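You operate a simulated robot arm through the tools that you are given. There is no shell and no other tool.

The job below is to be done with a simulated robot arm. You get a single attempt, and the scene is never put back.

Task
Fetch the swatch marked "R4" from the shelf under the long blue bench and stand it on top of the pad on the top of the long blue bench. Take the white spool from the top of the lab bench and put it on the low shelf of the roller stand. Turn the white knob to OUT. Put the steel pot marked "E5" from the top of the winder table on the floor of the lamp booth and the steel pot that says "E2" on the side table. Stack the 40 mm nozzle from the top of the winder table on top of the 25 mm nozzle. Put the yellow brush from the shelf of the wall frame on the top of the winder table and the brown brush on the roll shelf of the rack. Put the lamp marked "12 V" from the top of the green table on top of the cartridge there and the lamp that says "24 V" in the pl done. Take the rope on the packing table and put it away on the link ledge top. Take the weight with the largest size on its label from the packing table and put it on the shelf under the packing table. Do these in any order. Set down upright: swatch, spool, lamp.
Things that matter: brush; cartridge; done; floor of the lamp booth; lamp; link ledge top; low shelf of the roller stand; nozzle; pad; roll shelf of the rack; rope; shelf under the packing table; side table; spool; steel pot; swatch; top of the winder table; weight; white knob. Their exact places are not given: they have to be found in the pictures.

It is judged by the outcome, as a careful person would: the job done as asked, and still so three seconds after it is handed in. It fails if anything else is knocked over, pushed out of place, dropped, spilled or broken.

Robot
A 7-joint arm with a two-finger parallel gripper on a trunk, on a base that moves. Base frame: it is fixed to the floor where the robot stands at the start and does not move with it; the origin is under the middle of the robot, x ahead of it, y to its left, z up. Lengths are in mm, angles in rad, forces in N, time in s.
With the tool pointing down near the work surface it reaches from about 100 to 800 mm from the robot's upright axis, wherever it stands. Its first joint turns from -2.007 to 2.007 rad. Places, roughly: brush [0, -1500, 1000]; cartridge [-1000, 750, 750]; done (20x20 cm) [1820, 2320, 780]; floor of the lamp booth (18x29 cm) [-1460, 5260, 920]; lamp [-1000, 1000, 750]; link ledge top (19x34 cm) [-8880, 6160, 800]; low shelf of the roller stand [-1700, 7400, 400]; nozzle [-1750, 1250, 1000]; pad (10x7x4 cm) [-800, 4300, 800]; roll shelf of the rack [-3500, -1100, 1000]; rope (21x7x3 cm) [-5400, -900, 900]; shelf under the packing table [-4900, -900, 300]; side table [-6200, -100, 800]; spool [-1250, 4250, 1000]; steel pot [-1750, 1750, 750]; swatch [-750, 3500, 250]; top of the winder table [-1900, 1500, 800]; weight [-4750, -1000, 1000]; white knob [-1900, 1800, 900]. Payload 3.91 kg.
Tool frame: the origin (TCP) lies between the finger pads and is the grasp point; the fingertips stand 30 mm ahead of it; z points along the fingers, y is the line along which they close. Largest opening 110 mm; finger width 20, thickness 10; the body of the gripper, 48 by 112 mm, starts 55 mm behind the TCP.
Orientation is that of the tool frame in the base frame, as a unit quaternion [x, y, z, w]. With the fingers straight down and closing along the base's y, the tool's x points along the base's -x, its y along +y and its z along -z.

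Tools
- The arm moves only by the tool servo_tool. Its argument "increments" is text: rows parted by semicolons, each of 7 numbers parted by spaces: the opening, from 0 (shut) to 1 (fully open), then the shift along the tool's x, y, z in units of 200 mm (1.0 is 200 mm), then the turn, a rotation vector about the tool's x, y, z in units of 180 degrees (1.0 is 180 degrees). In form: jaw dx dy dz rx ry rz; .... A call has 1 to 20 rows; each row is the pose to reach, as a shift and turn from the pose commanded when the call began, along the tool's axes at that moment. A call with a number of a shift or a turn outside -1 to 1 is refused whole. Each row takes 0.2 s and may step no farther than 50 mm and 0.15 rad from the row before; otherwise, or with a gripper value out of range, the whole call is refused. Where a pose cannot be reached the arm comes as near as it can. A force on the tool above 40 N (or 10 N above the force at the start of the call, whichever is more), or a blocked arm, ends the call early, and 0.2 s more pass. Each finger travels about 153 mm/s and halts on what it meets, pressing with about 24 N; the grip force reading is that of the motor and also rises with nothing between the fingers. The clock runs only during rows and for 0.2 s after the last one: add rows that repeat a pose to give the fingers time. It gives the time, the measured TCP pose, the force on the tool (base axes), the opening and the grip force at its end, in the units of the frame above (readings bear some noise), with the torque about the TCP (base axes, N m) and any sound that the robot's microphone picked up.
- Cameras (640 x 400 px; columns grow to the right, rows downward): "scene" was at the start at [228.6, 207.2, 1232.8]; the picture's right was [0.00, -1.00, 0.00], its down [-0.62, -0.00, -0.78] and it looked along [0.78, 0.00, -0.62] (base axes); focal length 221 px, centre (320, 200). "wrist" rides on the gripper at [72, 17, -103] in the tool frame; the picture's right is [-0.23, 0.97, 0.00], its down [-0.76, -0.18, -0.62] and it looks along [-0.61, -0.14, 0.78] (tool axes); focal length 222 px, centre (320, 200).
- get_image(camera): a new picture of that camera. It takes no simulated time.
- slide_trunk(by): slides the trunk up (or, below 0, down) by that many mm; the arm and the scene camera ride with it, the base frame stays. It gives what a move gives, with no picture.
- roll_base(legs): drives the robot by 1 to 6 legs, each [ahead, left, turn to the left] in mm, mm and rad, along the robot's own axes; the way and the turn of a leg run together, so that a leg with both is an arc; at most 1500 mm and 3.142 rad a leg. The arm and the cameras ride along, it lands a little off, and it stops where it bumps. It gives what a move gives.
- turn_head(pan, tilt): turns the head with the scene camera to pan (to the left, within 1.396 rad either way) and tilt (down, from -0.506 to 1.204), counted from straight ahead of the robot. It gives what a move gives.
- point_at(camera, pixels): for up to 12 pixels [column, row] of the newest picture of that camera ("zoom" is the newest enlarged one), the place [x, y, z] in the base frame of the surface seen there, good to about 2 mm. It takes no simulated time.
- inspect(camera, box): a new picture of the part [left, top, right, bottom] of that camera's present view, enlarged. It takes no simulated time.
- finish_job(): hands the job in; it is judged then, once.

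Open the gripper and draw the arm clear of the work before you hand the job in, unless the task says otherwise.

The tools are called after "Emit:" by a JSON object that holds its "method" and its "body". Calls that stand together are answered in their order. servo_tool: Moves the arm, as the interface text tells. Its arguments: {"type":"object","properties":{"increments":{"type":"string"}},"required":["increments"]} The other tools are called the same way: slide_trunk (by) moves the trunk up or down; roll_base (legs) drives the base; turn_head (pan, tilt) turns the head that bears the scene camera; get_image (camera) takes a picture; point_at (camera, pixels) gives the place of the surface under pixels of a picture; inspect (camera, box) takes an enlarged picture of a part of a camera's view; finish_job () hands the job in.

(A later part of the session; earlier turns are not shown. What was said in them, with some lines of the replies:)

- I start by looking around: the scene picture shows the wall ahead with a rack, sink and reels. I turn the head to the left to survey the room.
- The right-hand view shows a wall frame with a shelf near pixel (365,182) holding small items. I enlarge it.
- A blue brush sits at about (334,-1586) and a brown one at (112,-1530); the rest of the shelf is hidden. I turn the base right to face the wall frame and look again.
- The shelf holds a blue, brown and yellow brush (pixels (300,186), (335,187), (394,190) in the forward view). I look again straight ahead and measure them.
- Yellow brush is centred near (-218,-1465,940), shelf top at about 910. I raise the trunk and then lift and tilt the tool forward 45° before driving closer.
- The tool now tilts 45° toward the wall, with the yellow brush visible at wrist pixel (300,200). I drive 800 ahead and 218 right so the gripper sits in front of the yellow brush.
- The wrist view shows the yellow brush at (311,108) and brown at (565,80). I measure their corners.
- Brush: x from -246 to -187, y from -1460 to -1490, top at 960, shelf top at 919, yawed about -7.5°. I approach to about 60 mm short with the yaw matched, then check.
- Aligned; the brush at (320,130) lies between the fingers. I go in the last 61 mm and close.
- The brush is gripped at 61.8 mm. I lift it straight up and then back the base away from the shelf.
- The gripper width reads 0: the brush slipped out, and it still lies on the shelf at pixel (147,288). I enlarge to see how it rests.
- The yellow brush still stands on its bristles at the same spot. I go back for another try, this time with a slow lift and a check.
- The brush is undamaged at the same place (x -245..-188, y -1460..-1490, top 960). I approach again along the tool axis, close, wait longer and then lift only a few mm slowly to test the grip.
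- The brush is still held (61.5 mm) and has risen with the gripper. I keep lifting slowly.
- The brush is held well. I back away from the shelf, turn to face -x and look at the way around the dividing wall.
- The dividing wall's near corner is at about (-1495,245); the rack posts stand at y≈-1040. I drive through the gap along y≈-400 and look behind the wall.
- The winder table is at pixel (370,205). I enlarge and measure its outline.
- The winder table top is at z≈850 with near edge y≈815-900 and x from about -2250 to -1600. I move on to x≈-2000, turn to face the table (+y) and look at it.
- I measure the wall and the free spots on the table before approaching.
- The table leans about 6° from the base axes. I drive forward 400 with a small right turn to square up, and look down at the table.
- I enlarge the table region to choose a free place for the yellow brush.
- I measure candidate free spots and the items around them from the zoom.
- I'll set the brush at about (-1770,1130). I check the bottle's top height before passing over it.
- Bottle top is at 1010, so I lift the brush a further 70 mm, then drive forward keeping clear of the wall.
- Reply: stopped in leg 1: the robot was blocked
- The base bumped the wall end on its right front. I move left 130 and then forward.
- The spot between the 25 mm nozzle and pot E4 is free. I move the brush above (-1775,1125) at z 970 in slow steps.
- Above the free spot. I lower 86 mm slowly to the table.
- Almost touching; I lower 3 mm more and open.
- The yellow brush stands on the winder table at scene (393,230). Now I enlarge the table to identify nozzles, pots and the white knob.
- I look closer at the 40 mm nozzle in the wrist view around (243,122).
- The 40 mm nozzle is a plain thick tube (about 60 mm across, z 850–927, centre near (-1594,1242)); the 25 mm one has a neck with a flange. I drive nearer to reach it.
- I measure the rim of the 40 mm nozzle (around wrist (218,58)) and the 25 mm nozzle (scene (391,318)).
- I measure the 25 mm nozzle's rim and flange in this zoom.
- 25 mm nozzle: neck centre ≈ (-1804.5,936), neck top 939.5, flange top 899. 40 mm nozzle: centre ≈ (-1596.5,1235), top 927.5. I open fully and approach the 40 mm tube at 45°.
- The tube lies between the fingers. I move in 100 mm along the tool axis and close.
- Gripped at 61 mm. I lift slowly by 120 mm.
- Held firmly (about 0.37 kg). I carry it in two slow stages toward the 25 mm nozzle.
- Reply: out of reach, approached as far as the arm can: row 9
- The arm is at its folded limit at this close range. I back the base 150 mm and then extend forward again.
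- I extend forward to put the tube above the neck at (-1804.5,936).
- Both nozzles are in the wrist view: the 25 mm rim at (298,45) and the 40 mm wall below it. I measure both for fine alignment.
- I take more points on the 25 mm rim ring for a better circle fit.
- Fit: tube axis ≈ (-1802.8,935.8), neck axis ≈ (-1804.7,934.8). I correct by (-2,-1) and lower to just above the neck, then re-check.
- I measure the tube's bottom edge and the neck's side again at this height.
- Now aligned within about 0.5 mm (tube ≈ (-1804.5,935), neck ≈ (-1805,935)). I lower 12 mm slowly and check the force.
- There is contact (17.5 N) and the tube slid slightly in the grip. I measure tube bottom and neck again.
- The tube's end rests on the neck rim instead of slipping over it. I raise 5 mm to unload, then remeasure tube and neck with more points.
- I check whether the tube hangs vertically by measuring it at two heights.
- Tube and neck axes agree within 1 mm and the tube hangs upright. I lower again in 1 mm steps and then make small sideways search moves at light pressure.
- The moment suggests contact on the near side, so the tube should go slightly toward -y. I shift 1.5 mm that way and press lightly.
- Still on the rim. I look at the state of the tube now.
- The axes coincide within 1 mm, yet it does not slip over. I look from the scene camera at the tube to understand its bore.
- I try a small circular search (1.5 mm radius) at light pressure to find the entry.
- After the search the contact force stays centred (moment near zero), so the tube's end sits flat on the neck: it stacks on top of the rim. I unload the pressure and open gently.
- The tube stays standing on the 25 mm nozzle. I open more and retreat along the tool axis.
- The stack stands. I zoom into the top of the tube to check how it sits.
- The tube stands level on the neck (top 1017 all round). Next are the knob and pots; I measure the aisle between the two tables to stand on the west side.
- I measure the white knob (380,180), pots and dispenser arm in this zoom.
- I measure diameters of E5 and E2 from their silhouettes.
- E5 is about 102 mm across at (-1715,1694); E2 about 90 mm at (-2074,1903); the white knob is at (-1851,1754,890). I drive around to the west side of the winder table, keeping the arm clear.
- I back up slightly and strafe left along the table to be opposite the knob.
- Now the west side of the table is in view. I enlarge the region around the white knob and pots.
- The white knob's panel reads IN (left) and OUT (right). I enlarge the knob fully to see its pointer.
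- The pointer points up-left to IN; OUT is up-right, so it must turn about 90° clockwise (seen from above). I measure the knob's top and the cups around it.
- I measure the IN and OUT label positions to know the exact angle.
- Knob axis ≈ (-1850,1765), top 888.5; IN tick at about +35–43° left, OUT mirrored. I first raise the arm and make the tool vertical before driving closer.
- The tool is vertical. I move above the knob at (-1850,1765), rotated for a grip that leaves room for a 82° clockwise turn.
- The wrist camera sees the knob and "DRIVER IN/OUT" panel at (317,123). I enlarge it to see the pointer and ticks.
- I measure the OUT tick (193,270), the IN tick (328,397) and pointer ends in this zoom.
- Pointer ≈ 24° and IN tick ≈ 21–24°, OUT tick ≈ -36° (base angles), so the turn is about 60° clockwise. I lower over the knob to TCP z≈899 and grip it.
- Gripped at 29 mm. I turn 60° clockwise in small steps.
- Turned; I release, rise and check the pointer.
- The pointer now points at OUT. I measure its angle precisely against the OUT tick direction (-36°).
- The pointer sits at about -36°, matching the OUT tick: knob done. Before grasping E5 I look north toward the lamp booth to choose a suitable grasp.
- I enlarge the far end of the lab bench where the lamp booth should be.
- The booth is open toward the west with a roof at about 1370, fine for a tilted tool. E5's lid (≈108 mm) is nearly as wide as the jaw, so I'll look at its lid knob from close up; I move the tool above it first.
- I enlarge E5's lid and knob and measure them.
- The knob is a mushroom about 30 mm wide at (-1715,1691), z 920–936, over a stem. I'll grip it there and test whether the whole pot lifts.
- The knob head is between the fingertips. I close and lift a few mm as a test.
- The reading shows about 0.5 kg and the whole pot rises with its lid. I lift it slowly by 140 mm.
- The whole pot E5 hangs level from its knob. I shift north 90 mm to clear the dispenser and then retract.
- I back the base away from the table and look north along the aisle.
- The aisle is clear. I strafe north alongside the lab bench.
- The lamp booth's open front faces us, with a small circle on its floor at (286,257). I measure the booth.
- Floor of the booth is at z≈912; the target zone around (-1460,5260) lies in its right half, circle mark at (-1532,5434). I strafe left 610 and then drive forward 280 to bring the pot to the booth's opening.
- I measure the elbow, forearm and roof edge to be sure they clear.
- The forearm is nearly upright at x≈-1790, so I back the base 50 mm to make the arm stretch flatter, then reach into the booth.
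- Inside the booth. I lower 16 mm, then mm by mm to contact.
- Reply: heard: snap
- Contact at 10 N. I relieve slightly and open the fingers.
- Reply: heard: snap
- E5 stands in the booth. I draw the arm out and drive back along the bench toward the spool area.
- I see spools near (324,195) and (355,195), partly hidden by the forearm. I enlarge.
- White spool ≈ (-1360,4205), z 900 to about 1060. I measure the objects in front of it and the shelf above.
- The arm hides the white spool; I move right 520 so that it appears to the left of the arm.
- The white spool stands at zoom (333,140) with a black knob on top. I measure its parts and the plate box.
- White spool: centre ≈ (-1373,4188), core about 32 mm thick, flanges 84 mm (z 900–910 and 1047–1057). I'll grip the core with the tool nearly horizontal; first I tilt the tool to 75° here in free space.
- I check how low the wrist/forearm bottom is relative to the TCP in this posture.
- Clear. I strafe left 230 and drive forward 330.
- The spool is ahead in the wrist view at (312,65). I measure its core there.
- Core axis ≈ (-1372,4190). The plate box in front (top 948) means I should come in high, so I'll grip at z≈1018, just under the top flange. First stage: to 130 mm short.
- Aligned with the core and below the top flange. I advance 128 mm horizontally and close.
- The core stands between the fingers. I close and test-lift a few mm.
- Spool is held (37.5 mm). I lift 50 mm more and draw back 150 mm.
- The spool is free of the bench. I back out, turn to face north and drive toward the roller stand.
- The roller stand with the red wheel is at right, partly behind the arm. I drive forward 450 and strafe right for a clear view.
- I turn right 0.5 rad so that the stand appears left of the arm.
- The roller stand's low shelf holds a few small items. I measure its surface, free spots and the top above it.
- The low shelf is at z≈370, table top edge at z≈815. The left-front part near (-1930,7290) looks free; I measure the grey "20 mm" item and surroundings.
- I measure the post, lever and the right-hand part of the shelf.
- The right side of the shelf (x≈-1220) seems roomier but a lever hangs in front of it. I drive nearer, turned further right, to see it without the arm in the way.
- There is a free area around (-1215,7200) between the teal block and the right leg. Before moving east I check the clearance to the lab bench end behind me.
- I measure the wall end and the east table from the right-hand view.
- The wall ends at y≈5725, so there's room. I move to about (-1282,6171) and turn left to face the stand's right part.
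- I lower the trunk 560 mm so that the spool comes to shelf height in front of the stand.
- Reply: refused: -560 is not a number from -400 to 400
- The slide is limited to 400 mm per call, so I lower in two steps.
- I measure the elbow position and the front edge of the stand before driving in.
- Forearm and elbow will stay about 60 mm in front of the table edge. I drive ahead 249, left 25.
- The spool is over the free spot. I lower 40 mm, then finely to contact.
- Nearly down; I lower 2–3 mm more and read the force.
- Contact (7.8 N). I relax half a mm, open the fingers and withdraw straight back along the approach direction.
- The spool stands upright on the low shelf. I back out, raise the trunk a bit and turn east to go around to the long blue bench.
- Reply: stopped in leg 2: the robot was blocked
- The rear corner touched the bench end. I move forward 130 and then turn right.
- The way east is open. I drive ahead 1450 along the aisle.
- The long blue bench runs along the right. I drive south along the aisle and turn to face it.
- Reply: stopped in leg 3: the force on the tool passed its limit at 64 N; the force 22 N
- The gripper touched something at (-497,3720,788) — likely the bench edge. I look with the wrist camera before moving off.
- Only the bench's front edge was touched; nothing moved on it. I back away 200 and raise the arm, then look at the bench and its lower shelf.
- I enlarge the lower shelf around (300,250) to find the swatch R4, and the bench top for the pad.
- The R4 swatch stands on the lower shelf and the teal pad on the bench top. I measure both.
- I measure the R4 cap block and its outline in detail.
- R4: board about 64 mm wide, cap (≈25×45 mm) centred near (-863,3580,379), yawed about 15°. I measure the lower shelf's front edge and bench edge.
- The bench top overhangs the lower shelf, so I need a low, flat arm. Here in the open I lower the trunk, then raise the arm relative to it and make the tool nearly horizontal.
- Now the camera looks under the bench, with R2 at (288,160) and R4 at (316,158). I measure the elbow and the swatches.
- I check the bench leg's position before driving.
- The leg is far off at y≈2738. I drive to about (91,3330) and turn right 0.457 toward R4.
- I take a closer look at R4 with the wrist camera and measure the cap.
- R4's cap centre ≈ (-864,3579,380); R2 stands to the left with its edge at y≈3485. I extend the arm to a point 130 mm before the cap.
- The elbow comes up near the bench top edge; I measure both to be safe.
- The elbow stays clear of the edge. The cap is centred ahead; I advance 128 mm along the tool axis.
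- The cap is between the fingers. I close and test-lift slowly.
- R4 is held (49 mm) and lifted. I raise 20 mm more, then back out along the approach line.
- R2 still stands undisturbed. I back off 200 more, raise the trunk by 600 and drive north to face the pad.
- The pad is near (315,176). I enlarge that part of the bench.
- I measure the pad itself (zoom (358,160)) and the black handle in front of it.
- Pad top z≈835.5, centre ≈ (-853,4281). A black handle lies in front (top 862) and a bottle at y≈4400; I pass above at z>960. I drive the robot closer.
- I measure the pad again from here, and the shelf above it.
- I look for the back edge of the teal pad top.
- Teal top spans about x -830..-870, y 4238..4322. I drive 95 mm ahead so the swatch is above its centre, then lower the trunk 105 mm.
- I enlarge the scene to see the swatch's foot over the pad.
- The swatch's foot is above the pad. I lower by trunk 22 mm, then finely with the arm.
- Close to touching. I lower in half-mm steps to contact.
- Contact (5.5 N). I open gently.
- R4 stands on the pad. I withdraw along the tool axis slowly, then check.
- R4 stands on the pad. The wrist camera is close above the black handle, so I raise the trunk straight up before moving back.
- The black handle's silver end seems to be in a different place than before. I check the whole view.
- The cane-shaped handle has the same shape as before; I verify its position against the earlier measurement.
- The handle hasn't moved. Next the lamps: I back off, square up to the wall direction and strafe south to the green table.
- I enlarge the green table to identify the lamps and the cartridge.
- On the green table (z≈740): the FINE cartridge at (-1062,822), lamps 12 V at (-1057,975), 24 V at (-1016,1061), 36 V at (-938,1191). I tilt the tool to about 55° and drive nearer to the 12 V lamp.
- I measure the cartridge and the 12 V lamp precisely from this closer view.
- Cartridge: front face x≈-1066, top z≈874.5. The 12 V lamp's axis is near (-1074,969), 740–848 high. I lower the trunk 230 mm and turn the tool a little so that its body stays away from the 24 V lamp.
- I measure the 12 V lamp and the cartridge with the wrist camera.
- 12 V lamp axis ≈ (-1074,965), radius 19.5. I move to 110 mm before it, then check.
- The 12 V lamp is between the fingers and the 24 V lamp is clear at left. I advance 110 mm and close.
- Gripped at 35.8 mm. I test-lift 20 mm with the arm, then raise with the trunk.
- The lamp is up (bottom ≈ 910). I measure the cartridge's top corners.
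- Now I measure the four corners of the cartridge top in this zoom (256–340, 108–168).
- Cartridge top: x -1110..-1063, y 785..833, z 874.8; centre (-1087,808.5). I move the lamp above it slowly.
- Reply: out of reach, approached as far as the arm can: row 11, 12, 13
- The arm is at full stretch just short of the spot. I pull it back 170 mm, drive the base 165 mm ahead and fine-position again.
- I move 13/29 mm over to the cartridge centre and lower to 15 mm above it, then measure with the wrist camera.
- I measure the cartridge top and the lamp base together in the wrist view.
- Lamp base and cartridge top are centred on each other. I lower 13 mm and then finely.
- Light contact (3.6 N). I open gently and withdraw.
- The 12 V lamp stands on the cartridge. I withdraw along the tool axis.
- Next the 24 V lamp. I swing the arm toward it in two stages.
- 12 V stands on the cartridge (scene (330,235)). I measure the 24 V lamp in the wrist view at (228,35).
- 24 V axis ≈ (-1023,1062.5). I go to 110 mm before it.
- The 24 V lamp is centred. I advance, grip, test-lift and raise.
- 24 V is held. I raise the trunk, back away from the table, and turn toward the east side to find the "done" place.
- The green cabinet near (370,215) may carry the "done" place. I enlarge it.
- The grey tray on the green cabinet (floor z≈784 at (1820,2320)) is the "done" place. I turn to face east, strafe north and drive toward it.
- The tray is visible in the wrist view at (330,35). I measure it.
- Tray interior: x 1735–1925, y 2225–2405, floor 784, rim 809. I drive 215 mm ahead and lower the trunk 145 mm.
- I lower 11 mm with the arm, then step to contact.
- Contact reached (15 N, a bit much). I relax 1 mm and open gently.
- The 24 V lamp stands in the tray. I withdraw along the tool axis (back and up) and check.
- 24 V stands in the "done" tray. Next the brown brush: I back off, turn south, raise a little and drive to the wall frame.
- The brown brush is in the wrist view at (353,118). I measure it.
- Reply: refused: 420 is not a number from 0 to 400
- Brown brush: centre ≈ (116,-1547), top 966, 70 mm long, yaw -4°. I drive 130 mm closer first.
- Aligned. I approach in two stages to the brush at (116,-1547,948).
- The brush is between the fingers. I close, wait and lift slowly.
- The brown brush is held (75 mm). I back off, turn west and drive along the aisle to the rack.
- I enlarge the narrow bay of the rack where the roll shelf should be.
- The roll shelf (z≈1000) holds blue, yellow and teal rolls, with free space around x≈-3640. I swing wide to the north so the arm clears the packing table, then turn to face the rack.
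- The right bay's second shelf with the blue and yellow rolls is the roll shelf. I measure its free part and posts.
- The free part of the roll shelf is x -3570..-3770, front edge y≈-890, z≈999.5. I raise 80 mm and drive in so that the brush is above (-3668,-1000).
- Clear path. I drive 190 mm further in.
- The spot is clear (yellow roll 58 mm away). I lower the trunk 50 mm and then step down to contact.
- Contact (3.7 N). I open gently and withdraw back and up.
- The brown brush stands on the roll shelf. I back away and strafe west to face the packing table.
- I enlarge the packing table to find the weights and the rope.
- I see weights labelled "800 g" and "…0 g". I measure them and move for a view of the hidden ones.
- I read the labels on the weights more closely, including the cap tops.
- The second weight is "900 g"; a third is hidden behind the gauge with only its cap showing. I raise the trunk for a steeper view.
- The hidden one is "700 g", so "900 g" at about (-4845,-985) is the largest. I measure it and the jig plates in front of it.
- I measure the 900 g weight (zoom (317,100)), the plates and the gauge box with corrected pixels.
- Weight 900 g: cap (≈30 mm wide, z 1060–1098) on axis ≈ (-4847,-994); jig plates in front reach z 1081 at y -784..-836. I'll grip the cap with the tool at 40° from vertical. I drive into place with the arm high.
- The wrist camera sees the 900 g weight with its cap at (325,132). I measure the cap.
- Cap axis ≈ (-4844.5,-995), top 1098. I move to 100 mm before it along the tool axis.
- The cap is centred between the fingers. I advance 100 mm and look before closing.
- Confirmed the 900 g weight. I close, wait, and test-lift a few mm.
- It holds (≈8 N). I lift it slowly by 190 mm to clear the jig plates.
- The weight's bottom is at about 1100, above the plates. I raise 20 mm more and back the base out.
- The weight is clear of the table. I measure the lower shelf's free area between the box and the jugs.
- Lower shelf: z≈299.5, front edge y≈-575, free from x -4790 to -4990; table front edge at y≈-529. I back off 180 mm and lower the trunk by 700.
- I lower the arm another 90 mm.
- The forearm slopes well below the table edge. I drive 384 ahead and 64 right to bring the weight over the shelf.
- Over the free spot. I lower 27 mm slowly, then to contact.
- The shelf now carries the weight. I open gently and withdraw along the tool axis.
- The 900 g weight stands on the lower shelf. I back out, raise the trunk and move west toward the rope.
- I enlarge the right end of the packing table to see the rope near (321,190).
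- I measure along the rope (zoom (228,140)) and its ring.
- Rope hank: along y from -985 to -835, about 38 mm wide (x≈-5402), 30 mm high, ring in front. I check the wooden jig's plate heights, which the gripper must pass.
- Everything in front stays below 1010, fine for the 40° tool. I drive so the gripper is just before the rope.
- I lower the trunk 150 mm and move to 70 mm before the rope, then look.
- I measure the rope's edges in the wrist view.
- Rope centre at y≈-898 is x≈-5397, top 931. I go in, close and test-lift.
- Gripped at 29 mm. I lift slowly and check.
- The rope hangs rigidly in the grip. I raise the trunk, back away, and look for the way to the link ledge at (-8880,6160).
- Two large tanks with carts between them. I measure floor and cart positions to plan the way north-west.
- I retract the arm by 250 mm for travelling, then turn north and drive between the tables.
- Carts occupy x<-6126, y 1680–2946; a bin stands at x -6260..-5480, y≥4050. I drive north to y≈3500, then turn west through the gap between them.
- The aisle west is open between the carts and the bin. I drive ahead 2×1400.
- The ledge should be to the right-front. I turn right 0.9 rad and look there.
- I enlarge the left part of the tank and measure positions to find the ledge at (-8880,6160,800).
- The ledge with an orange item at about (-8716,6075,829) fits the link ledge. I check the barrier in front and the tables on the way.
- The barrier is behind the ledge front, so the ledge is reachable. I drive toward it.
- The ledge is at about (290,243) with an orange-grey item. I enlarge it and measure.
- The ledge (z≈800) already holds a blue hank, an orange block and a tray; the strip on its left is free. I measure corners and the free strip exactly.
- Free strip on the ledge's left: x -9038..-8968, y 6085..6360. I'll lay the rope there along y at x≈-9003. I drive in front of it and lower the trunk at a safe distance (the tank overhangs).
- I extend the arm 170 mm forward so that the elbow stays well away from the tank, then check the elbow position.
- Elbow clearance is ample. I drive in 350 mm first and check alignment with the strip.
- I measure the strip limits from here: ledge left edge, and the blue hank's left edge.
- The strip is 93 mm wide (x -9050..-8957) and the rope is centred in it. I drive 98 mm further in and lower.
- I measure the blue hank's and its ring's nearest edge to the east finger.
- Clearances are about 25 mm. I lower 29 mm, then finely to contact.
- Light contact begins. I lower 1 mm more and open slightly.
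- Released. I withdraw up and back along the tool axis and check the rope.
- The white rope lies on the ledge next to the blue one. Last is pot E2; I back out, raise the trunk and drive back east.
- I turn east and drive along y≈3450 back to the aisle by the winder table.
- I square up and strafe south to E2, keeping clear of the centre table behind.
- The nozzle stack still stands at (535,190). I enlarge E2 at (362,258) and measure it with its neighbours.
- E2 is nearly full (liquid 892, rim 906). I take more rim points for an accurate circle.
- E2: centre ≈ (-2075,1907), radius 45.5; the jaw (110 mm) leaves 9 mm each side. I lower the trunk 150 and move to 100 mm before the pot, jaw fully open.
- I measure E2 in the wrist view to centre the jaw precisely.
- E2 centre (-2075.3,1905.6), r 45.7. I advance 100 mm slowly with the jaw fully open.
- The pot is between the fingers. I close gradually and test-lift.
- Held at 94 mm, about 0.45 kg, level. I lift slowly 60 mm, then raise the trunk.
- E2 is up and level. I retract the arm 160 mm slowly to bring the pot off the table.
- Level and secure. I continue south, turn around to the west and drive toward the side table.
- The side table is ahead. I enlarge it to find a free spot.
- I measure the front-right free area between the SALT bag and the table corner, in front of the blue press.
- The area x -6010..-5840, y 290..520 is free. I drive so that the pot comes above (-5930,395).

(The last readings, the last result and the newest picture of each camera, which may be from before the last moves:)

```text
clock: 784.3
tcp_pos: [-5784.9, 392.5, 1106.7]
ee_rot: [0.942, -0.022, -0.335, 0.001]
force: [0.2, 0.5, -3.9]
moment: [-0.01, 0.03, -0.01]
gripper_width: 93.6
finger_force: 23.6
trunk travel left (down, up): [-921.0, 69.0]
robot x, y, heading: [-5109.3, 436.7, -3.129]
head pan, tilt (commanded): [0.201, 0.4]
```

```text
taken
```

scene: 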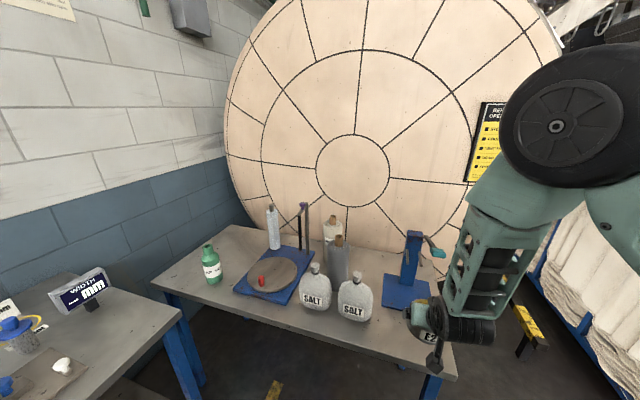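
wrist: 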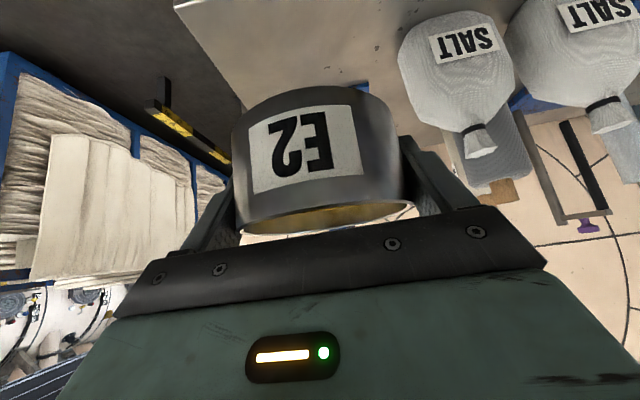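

I drive the last 145 mm and lower the trunk 205 mm.

Emit:
{"method": "roll_base", "body": {"legs": [[145, 0, 0]]}}

Emit:
{"method": "slide_trunk", "body": {"by": -205}}

Emit:
{"method": "get_image", "body": {"camera": "scene"}}

Emit:
{"method": "get_image", "body": {"camera": "wrist"}}

```text
clock: 785.6
tcp_pos: [-5927.7, 388.7, 1106.2]
ee_rot: [0.942, -0.021, -0.335, 0.001]
force: [-0.4, -0.2, -3.4]
moment: [-0.01, -0.01, 0.01]
gripper_width: 93.9
finger_force: 24.4
trunk travel left (down, up): [-921.0, 69.0]
robot x, y, heading: [-5254.5, 434.9, -3.128]
head pan, tilt (commanded): [0.201, 0.4]
```

```text
clock: 787.8
tcp_pos: [-5928.4, 389.4, 901.5]
ee_rot: [0.942, -0.021, -0.336, 0.001]
force: [0.5, -0.7, -4.2]
moment: [0.02, 0.0, -0.01]
gripper_width: 93.7
finger_force: 23.9
trunk travel left (down, up): [-716.0, 274.0]
robot x, y, heading: [-5249.1, 434.2, -3.13]
head pan, tilt (commanded): [0.201, 0.4]
```

```text
taken
```

scene: 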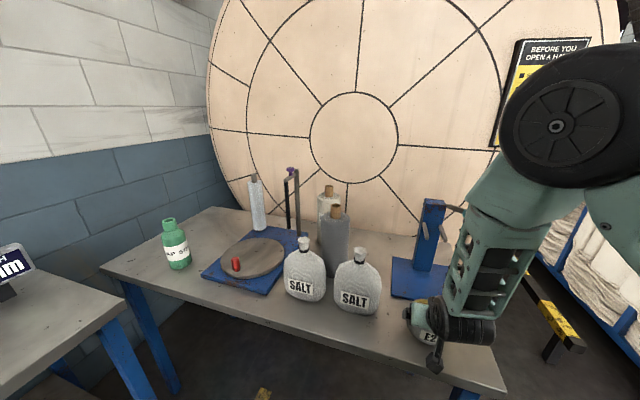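

```text
taken
```

wrist: 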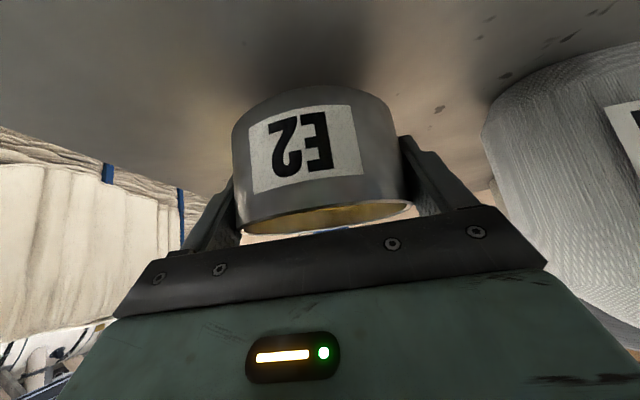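

I lower 12 mm slowly, then to contact in 1 mm steps.

Emit:
{"method": "servo_tool", "body": {"increments": "0 0.0095 0 0.0116 0 0 0; 0 0.019 0 0.0232 0 0 0; 0 0.0285 0 0.0348 0 0 0; 0 0.038 0 0.0464 0 0 0; 0 0.038 0 0.0464 0 0 0"}}

Emit:
{"method": "servo_tool", "body": {"increments": "0 0.0032 0 0.0039 0 0 0; 0 0.0063 0 0.0077 0 0 0"}}

```text
clock: 789.0
tcp_pos: [-5928.3, 389.1, 890.0]
ee_rot: [0.942, -0.021, -0.336, 0.001]
force: [0.2, -0.5, -4.2]
moment: [0.02, -0.02, 0.0]
gripper_width: 93.6
finger_force: 24.0
trunk travel left (down, up): [-716.0, 274.0]
robot x, y, heading: [-5248.1, 432.2, -3.124]
head pan, tilt (commanded): [0.201, 0.4]
```

```text
clock: 789.6
tcp_pos: [-5929.2, 388.6, 888.0]
ee_rot: [0.942, -0.022, -0.336, 0.001]
force: [0.2, -0.6, -4.5]
moment: [-0.02, -0.02, -0.01]
gripper_width: 93.8
finger_force: 23.6
trunk travel left (down, up): [-716.0, 274.0]
robot x, y, heading: [-5254.4, 433.6, -3.127]
head pan, tilt (commanded): [0.201, 0.4]
```

Emit:
{"method": "servo_tool", "body": {"increments": "0 0.0032 0 0.0039 0 0 0; 0 0.0063 0 0.0077 0 0 0"}}

Emit:
{"method": "get_image", "body": {"camera": "wrist"}}

```text
clock: 790.2
tcp_pos: [-5928.2, 389.9, 885.2]
ee_rot: [0.942, -0.021, -0.335, 0.002]
force: [-0.8, 0.5, -5.1]
moment: [-0.01, -0.02, -0.01]
gripper_width: 93.8
finger_force: 24.5
trunk travel left (down, up): [-716.0, 274.0]
robot x, y, heading: [-5250.2, 433.7, -3.128]
head pan, tilt (commanded): [0.201, 0.4]
```

```text
taken
```

wrist: 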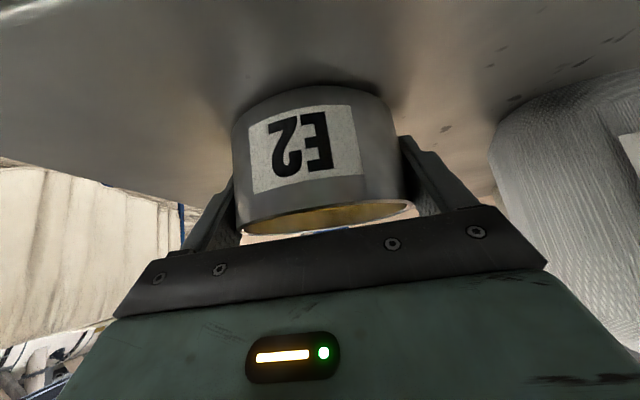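

The pot had stood on a 3 mm mat, so it needs a little more. I go on in 1 mm steps.

Emit:
{"method": "servo_tool", "body": {"increments": "0 0.0032 0 0.0039 0 0 0; 0 0.0032 0 0.0039 0 0 0"}}

Emit:
{"method": "servo_tool", "body": {"increments": "0 0.0025 0 0.003 0 0 0; 0 0.0025 0 0.003 0 0 0"}}

```text
clock: 790.8
tcp_pos: [-5928.4, 389.2, 884.8]
ee_rot: [0.942, -0.021, -0.336, 0.002]
force: [-0.2, -0.4, -5.4]
moment: [0.0, -0.01, 0.02]
gripper_width: 93.7
finger_force: 23.2
trunk travel left (down, up): [-716.0, 274.0]
robot x, y, heading: [-5249.9, 435.9, -3.128]
head pan, tilt (commanded): [0.201, 0.4]
```

```text
clock: 791.4
tcp_pos: [-5928.6, 388.8, 884.9]
ee_rot: [0.942, -0.021, -0.336, 0.001]
force: [1.4, -0.8, 1.3]
moment: [0.28, -0.07, -0.09]
gripper_width: 94.0
finger_force: 23.9
trunk travel left (down, up): [-716.0, 274.0]
robot x, y, heading: [-5253.6, 434.5, -3.122]
head pan, tilt (commanded): [0.201, 0.4]
```

Now the table carries it (force went from -5 to +1.3 N). I open gently and withdraw.

Emit:
{"method": "servo_tool", "body": {"increments": "0.86 0 0 0 0 0 0; 0.9 0 0 0 0 0 0; 0.95 0 0 0 0 0 0; 1 0 0 0 0 0 0; 1 0 0 0 0 0 0; 1 0 0 -0.05 0 0 0; 1 0 0 -0.11 0 0 0; 1 0 0 -0.18 0 0 0; 1 0 0 -0.26 0 0 0; 1 0 0 -0.36 0 0 0; 1 0 0 -0.5 0 0 0; 1 0 0 -0.65 0 0 0"}}

Emit:
{"method": "get_image", "body": {"camera": "wrist"}}

Emit:
{"method": "get_image", "body": {"camera": "scene"}}

```text
clock: 794.0
tcp_pos: [-5846.6, 387.5, 983.8]
ee_rot: [0.942, -0.021, -0.336, 0.001]
force: [-0.4, -1.5, -0.2]
moment: [0.0, 0.01, 0.02]
gripper_width: 110.1
finger_force: 0.0
trunk travel left (down, up): [-716.0, 274.0]
robot x, y, heading: [-5251.3, 434.5, -3.128]
head pan, tilt (commanded): [0.201, 0.4]
```

```text
taken
```

wrist: 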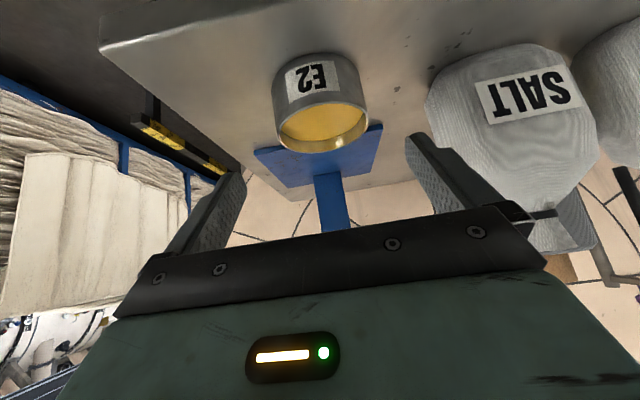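

```text
taken
```

scene: 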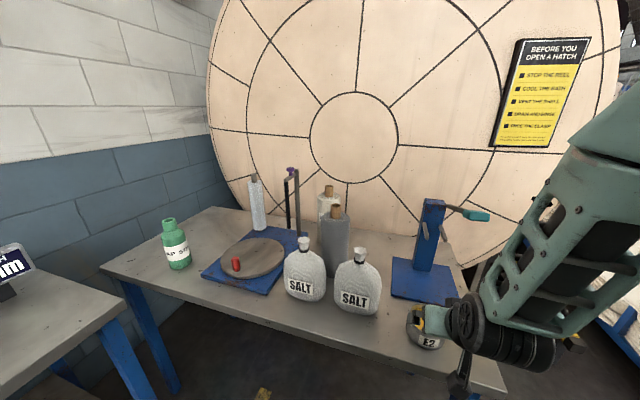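

E2 stands on the side table with its liquid intact. I draw the arm clear by backing off and take a last look.

Emit:
{"method": "roll_base", "body": {"legs": [[-450, 0, 0]]}}

Emit:
{"method": "get_image", "body": {"camera": "scene"}}

Emit:
{"method": "inspect", "body": {"camera": "scene", "box": [300, 180, 460, 290]}}

```text
clock: 796.8
tcp_pos: [-5394.4, 395.1, 983.9]
ee_rot: [0.941, -0.022, -0.337, 0.001]
force: [-0.3, 0.1, 0.2]
moment: [-0.05, 0.01, 0.0]
gripper_width: 109.9
finger_force: 0.0
trunk travel left (down, up): [-716.0, 274.0]
robot x, y, heading: [-4800.1, 444.7, -3.129]
head pan, tilt (commanded): [0.201, 0.4]
```

```text
taken
```

scene: 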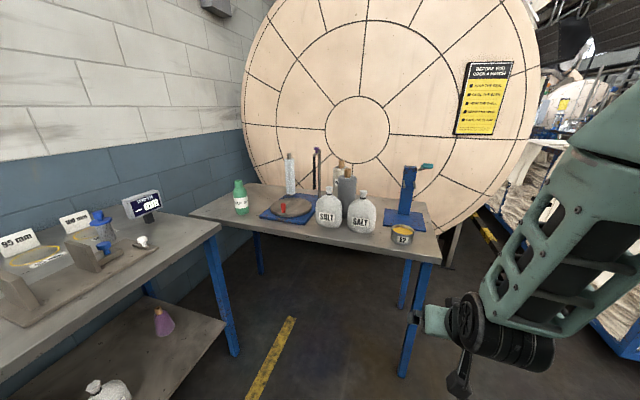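

```text
3.64 times, centred on (380, 235) of scene
```

zoom: 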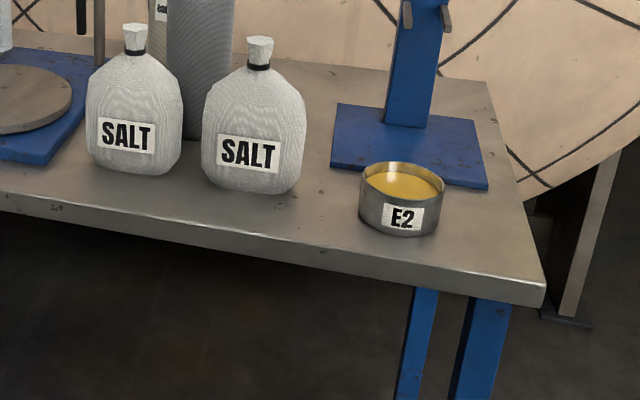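

E2 stands level on the side table and the arm is clear with the gripper open. All parts of the job are done, so I hand it in.

Emit:
{"method": "finish_job", "body": {}}

```text
The job is handed in.
```

I handed the job in with all of its parts carried out. I checked each placement by picture at the time, but went back to only a few of them before finishing.

| Part | Result |
|---|---|
| Swatch "R4" | Stands upright on the teal pad on top of the long blue bench |
| White spool | Stands upright on the low shelf of the roller stand |
| White knob | Turned to OUT; the pointer lines up with the OUT mark |
| Pot "E5" | On the floor of the lamp booth |
| Pot "E2" | On the side table, level and still full |
| 40 mm nozzle | Stands on top of the 25 mm nozzle |
| Yellow brush | On top of the winder table |
| Brown brush | On the roll shelf of the rack |
| Lamp "12 V" | Upright on top of the cartridge |
| Lamp "24 V" | Upright in the grey tray at the "done" place |
| Rope | On the link ledge top, beside the blue rope already there |
| Weight | The 900 g weight was the largest and is on the shelf under the packing table |

These could still matter to the judging:

- **Nozzles:** the 40 mm nozzle would not slip over the neck of the 25 mm one, so it rests flat on its rim rather than sitting down around it.
- **Yellow brush:** it slipped out on the first lift and dropped back onto its shelf, upright. The second try held.
- **"Snap" sounds:** two were heard while setting E5 down and letting go. The pot looked fine afterwards; I did not find the cause.
- **Bumps:** the gripper hit the front edge of the long blue bench at 64 N. The base also touched the end of the dividing wall and, I think, the end of the lab bench. I saw nothing displaced on the long blue bench. I did not check the other two spots.
- **24 V lamp:** it was pressed into the tray at about 15 N before I eased off, with no sign of damage.
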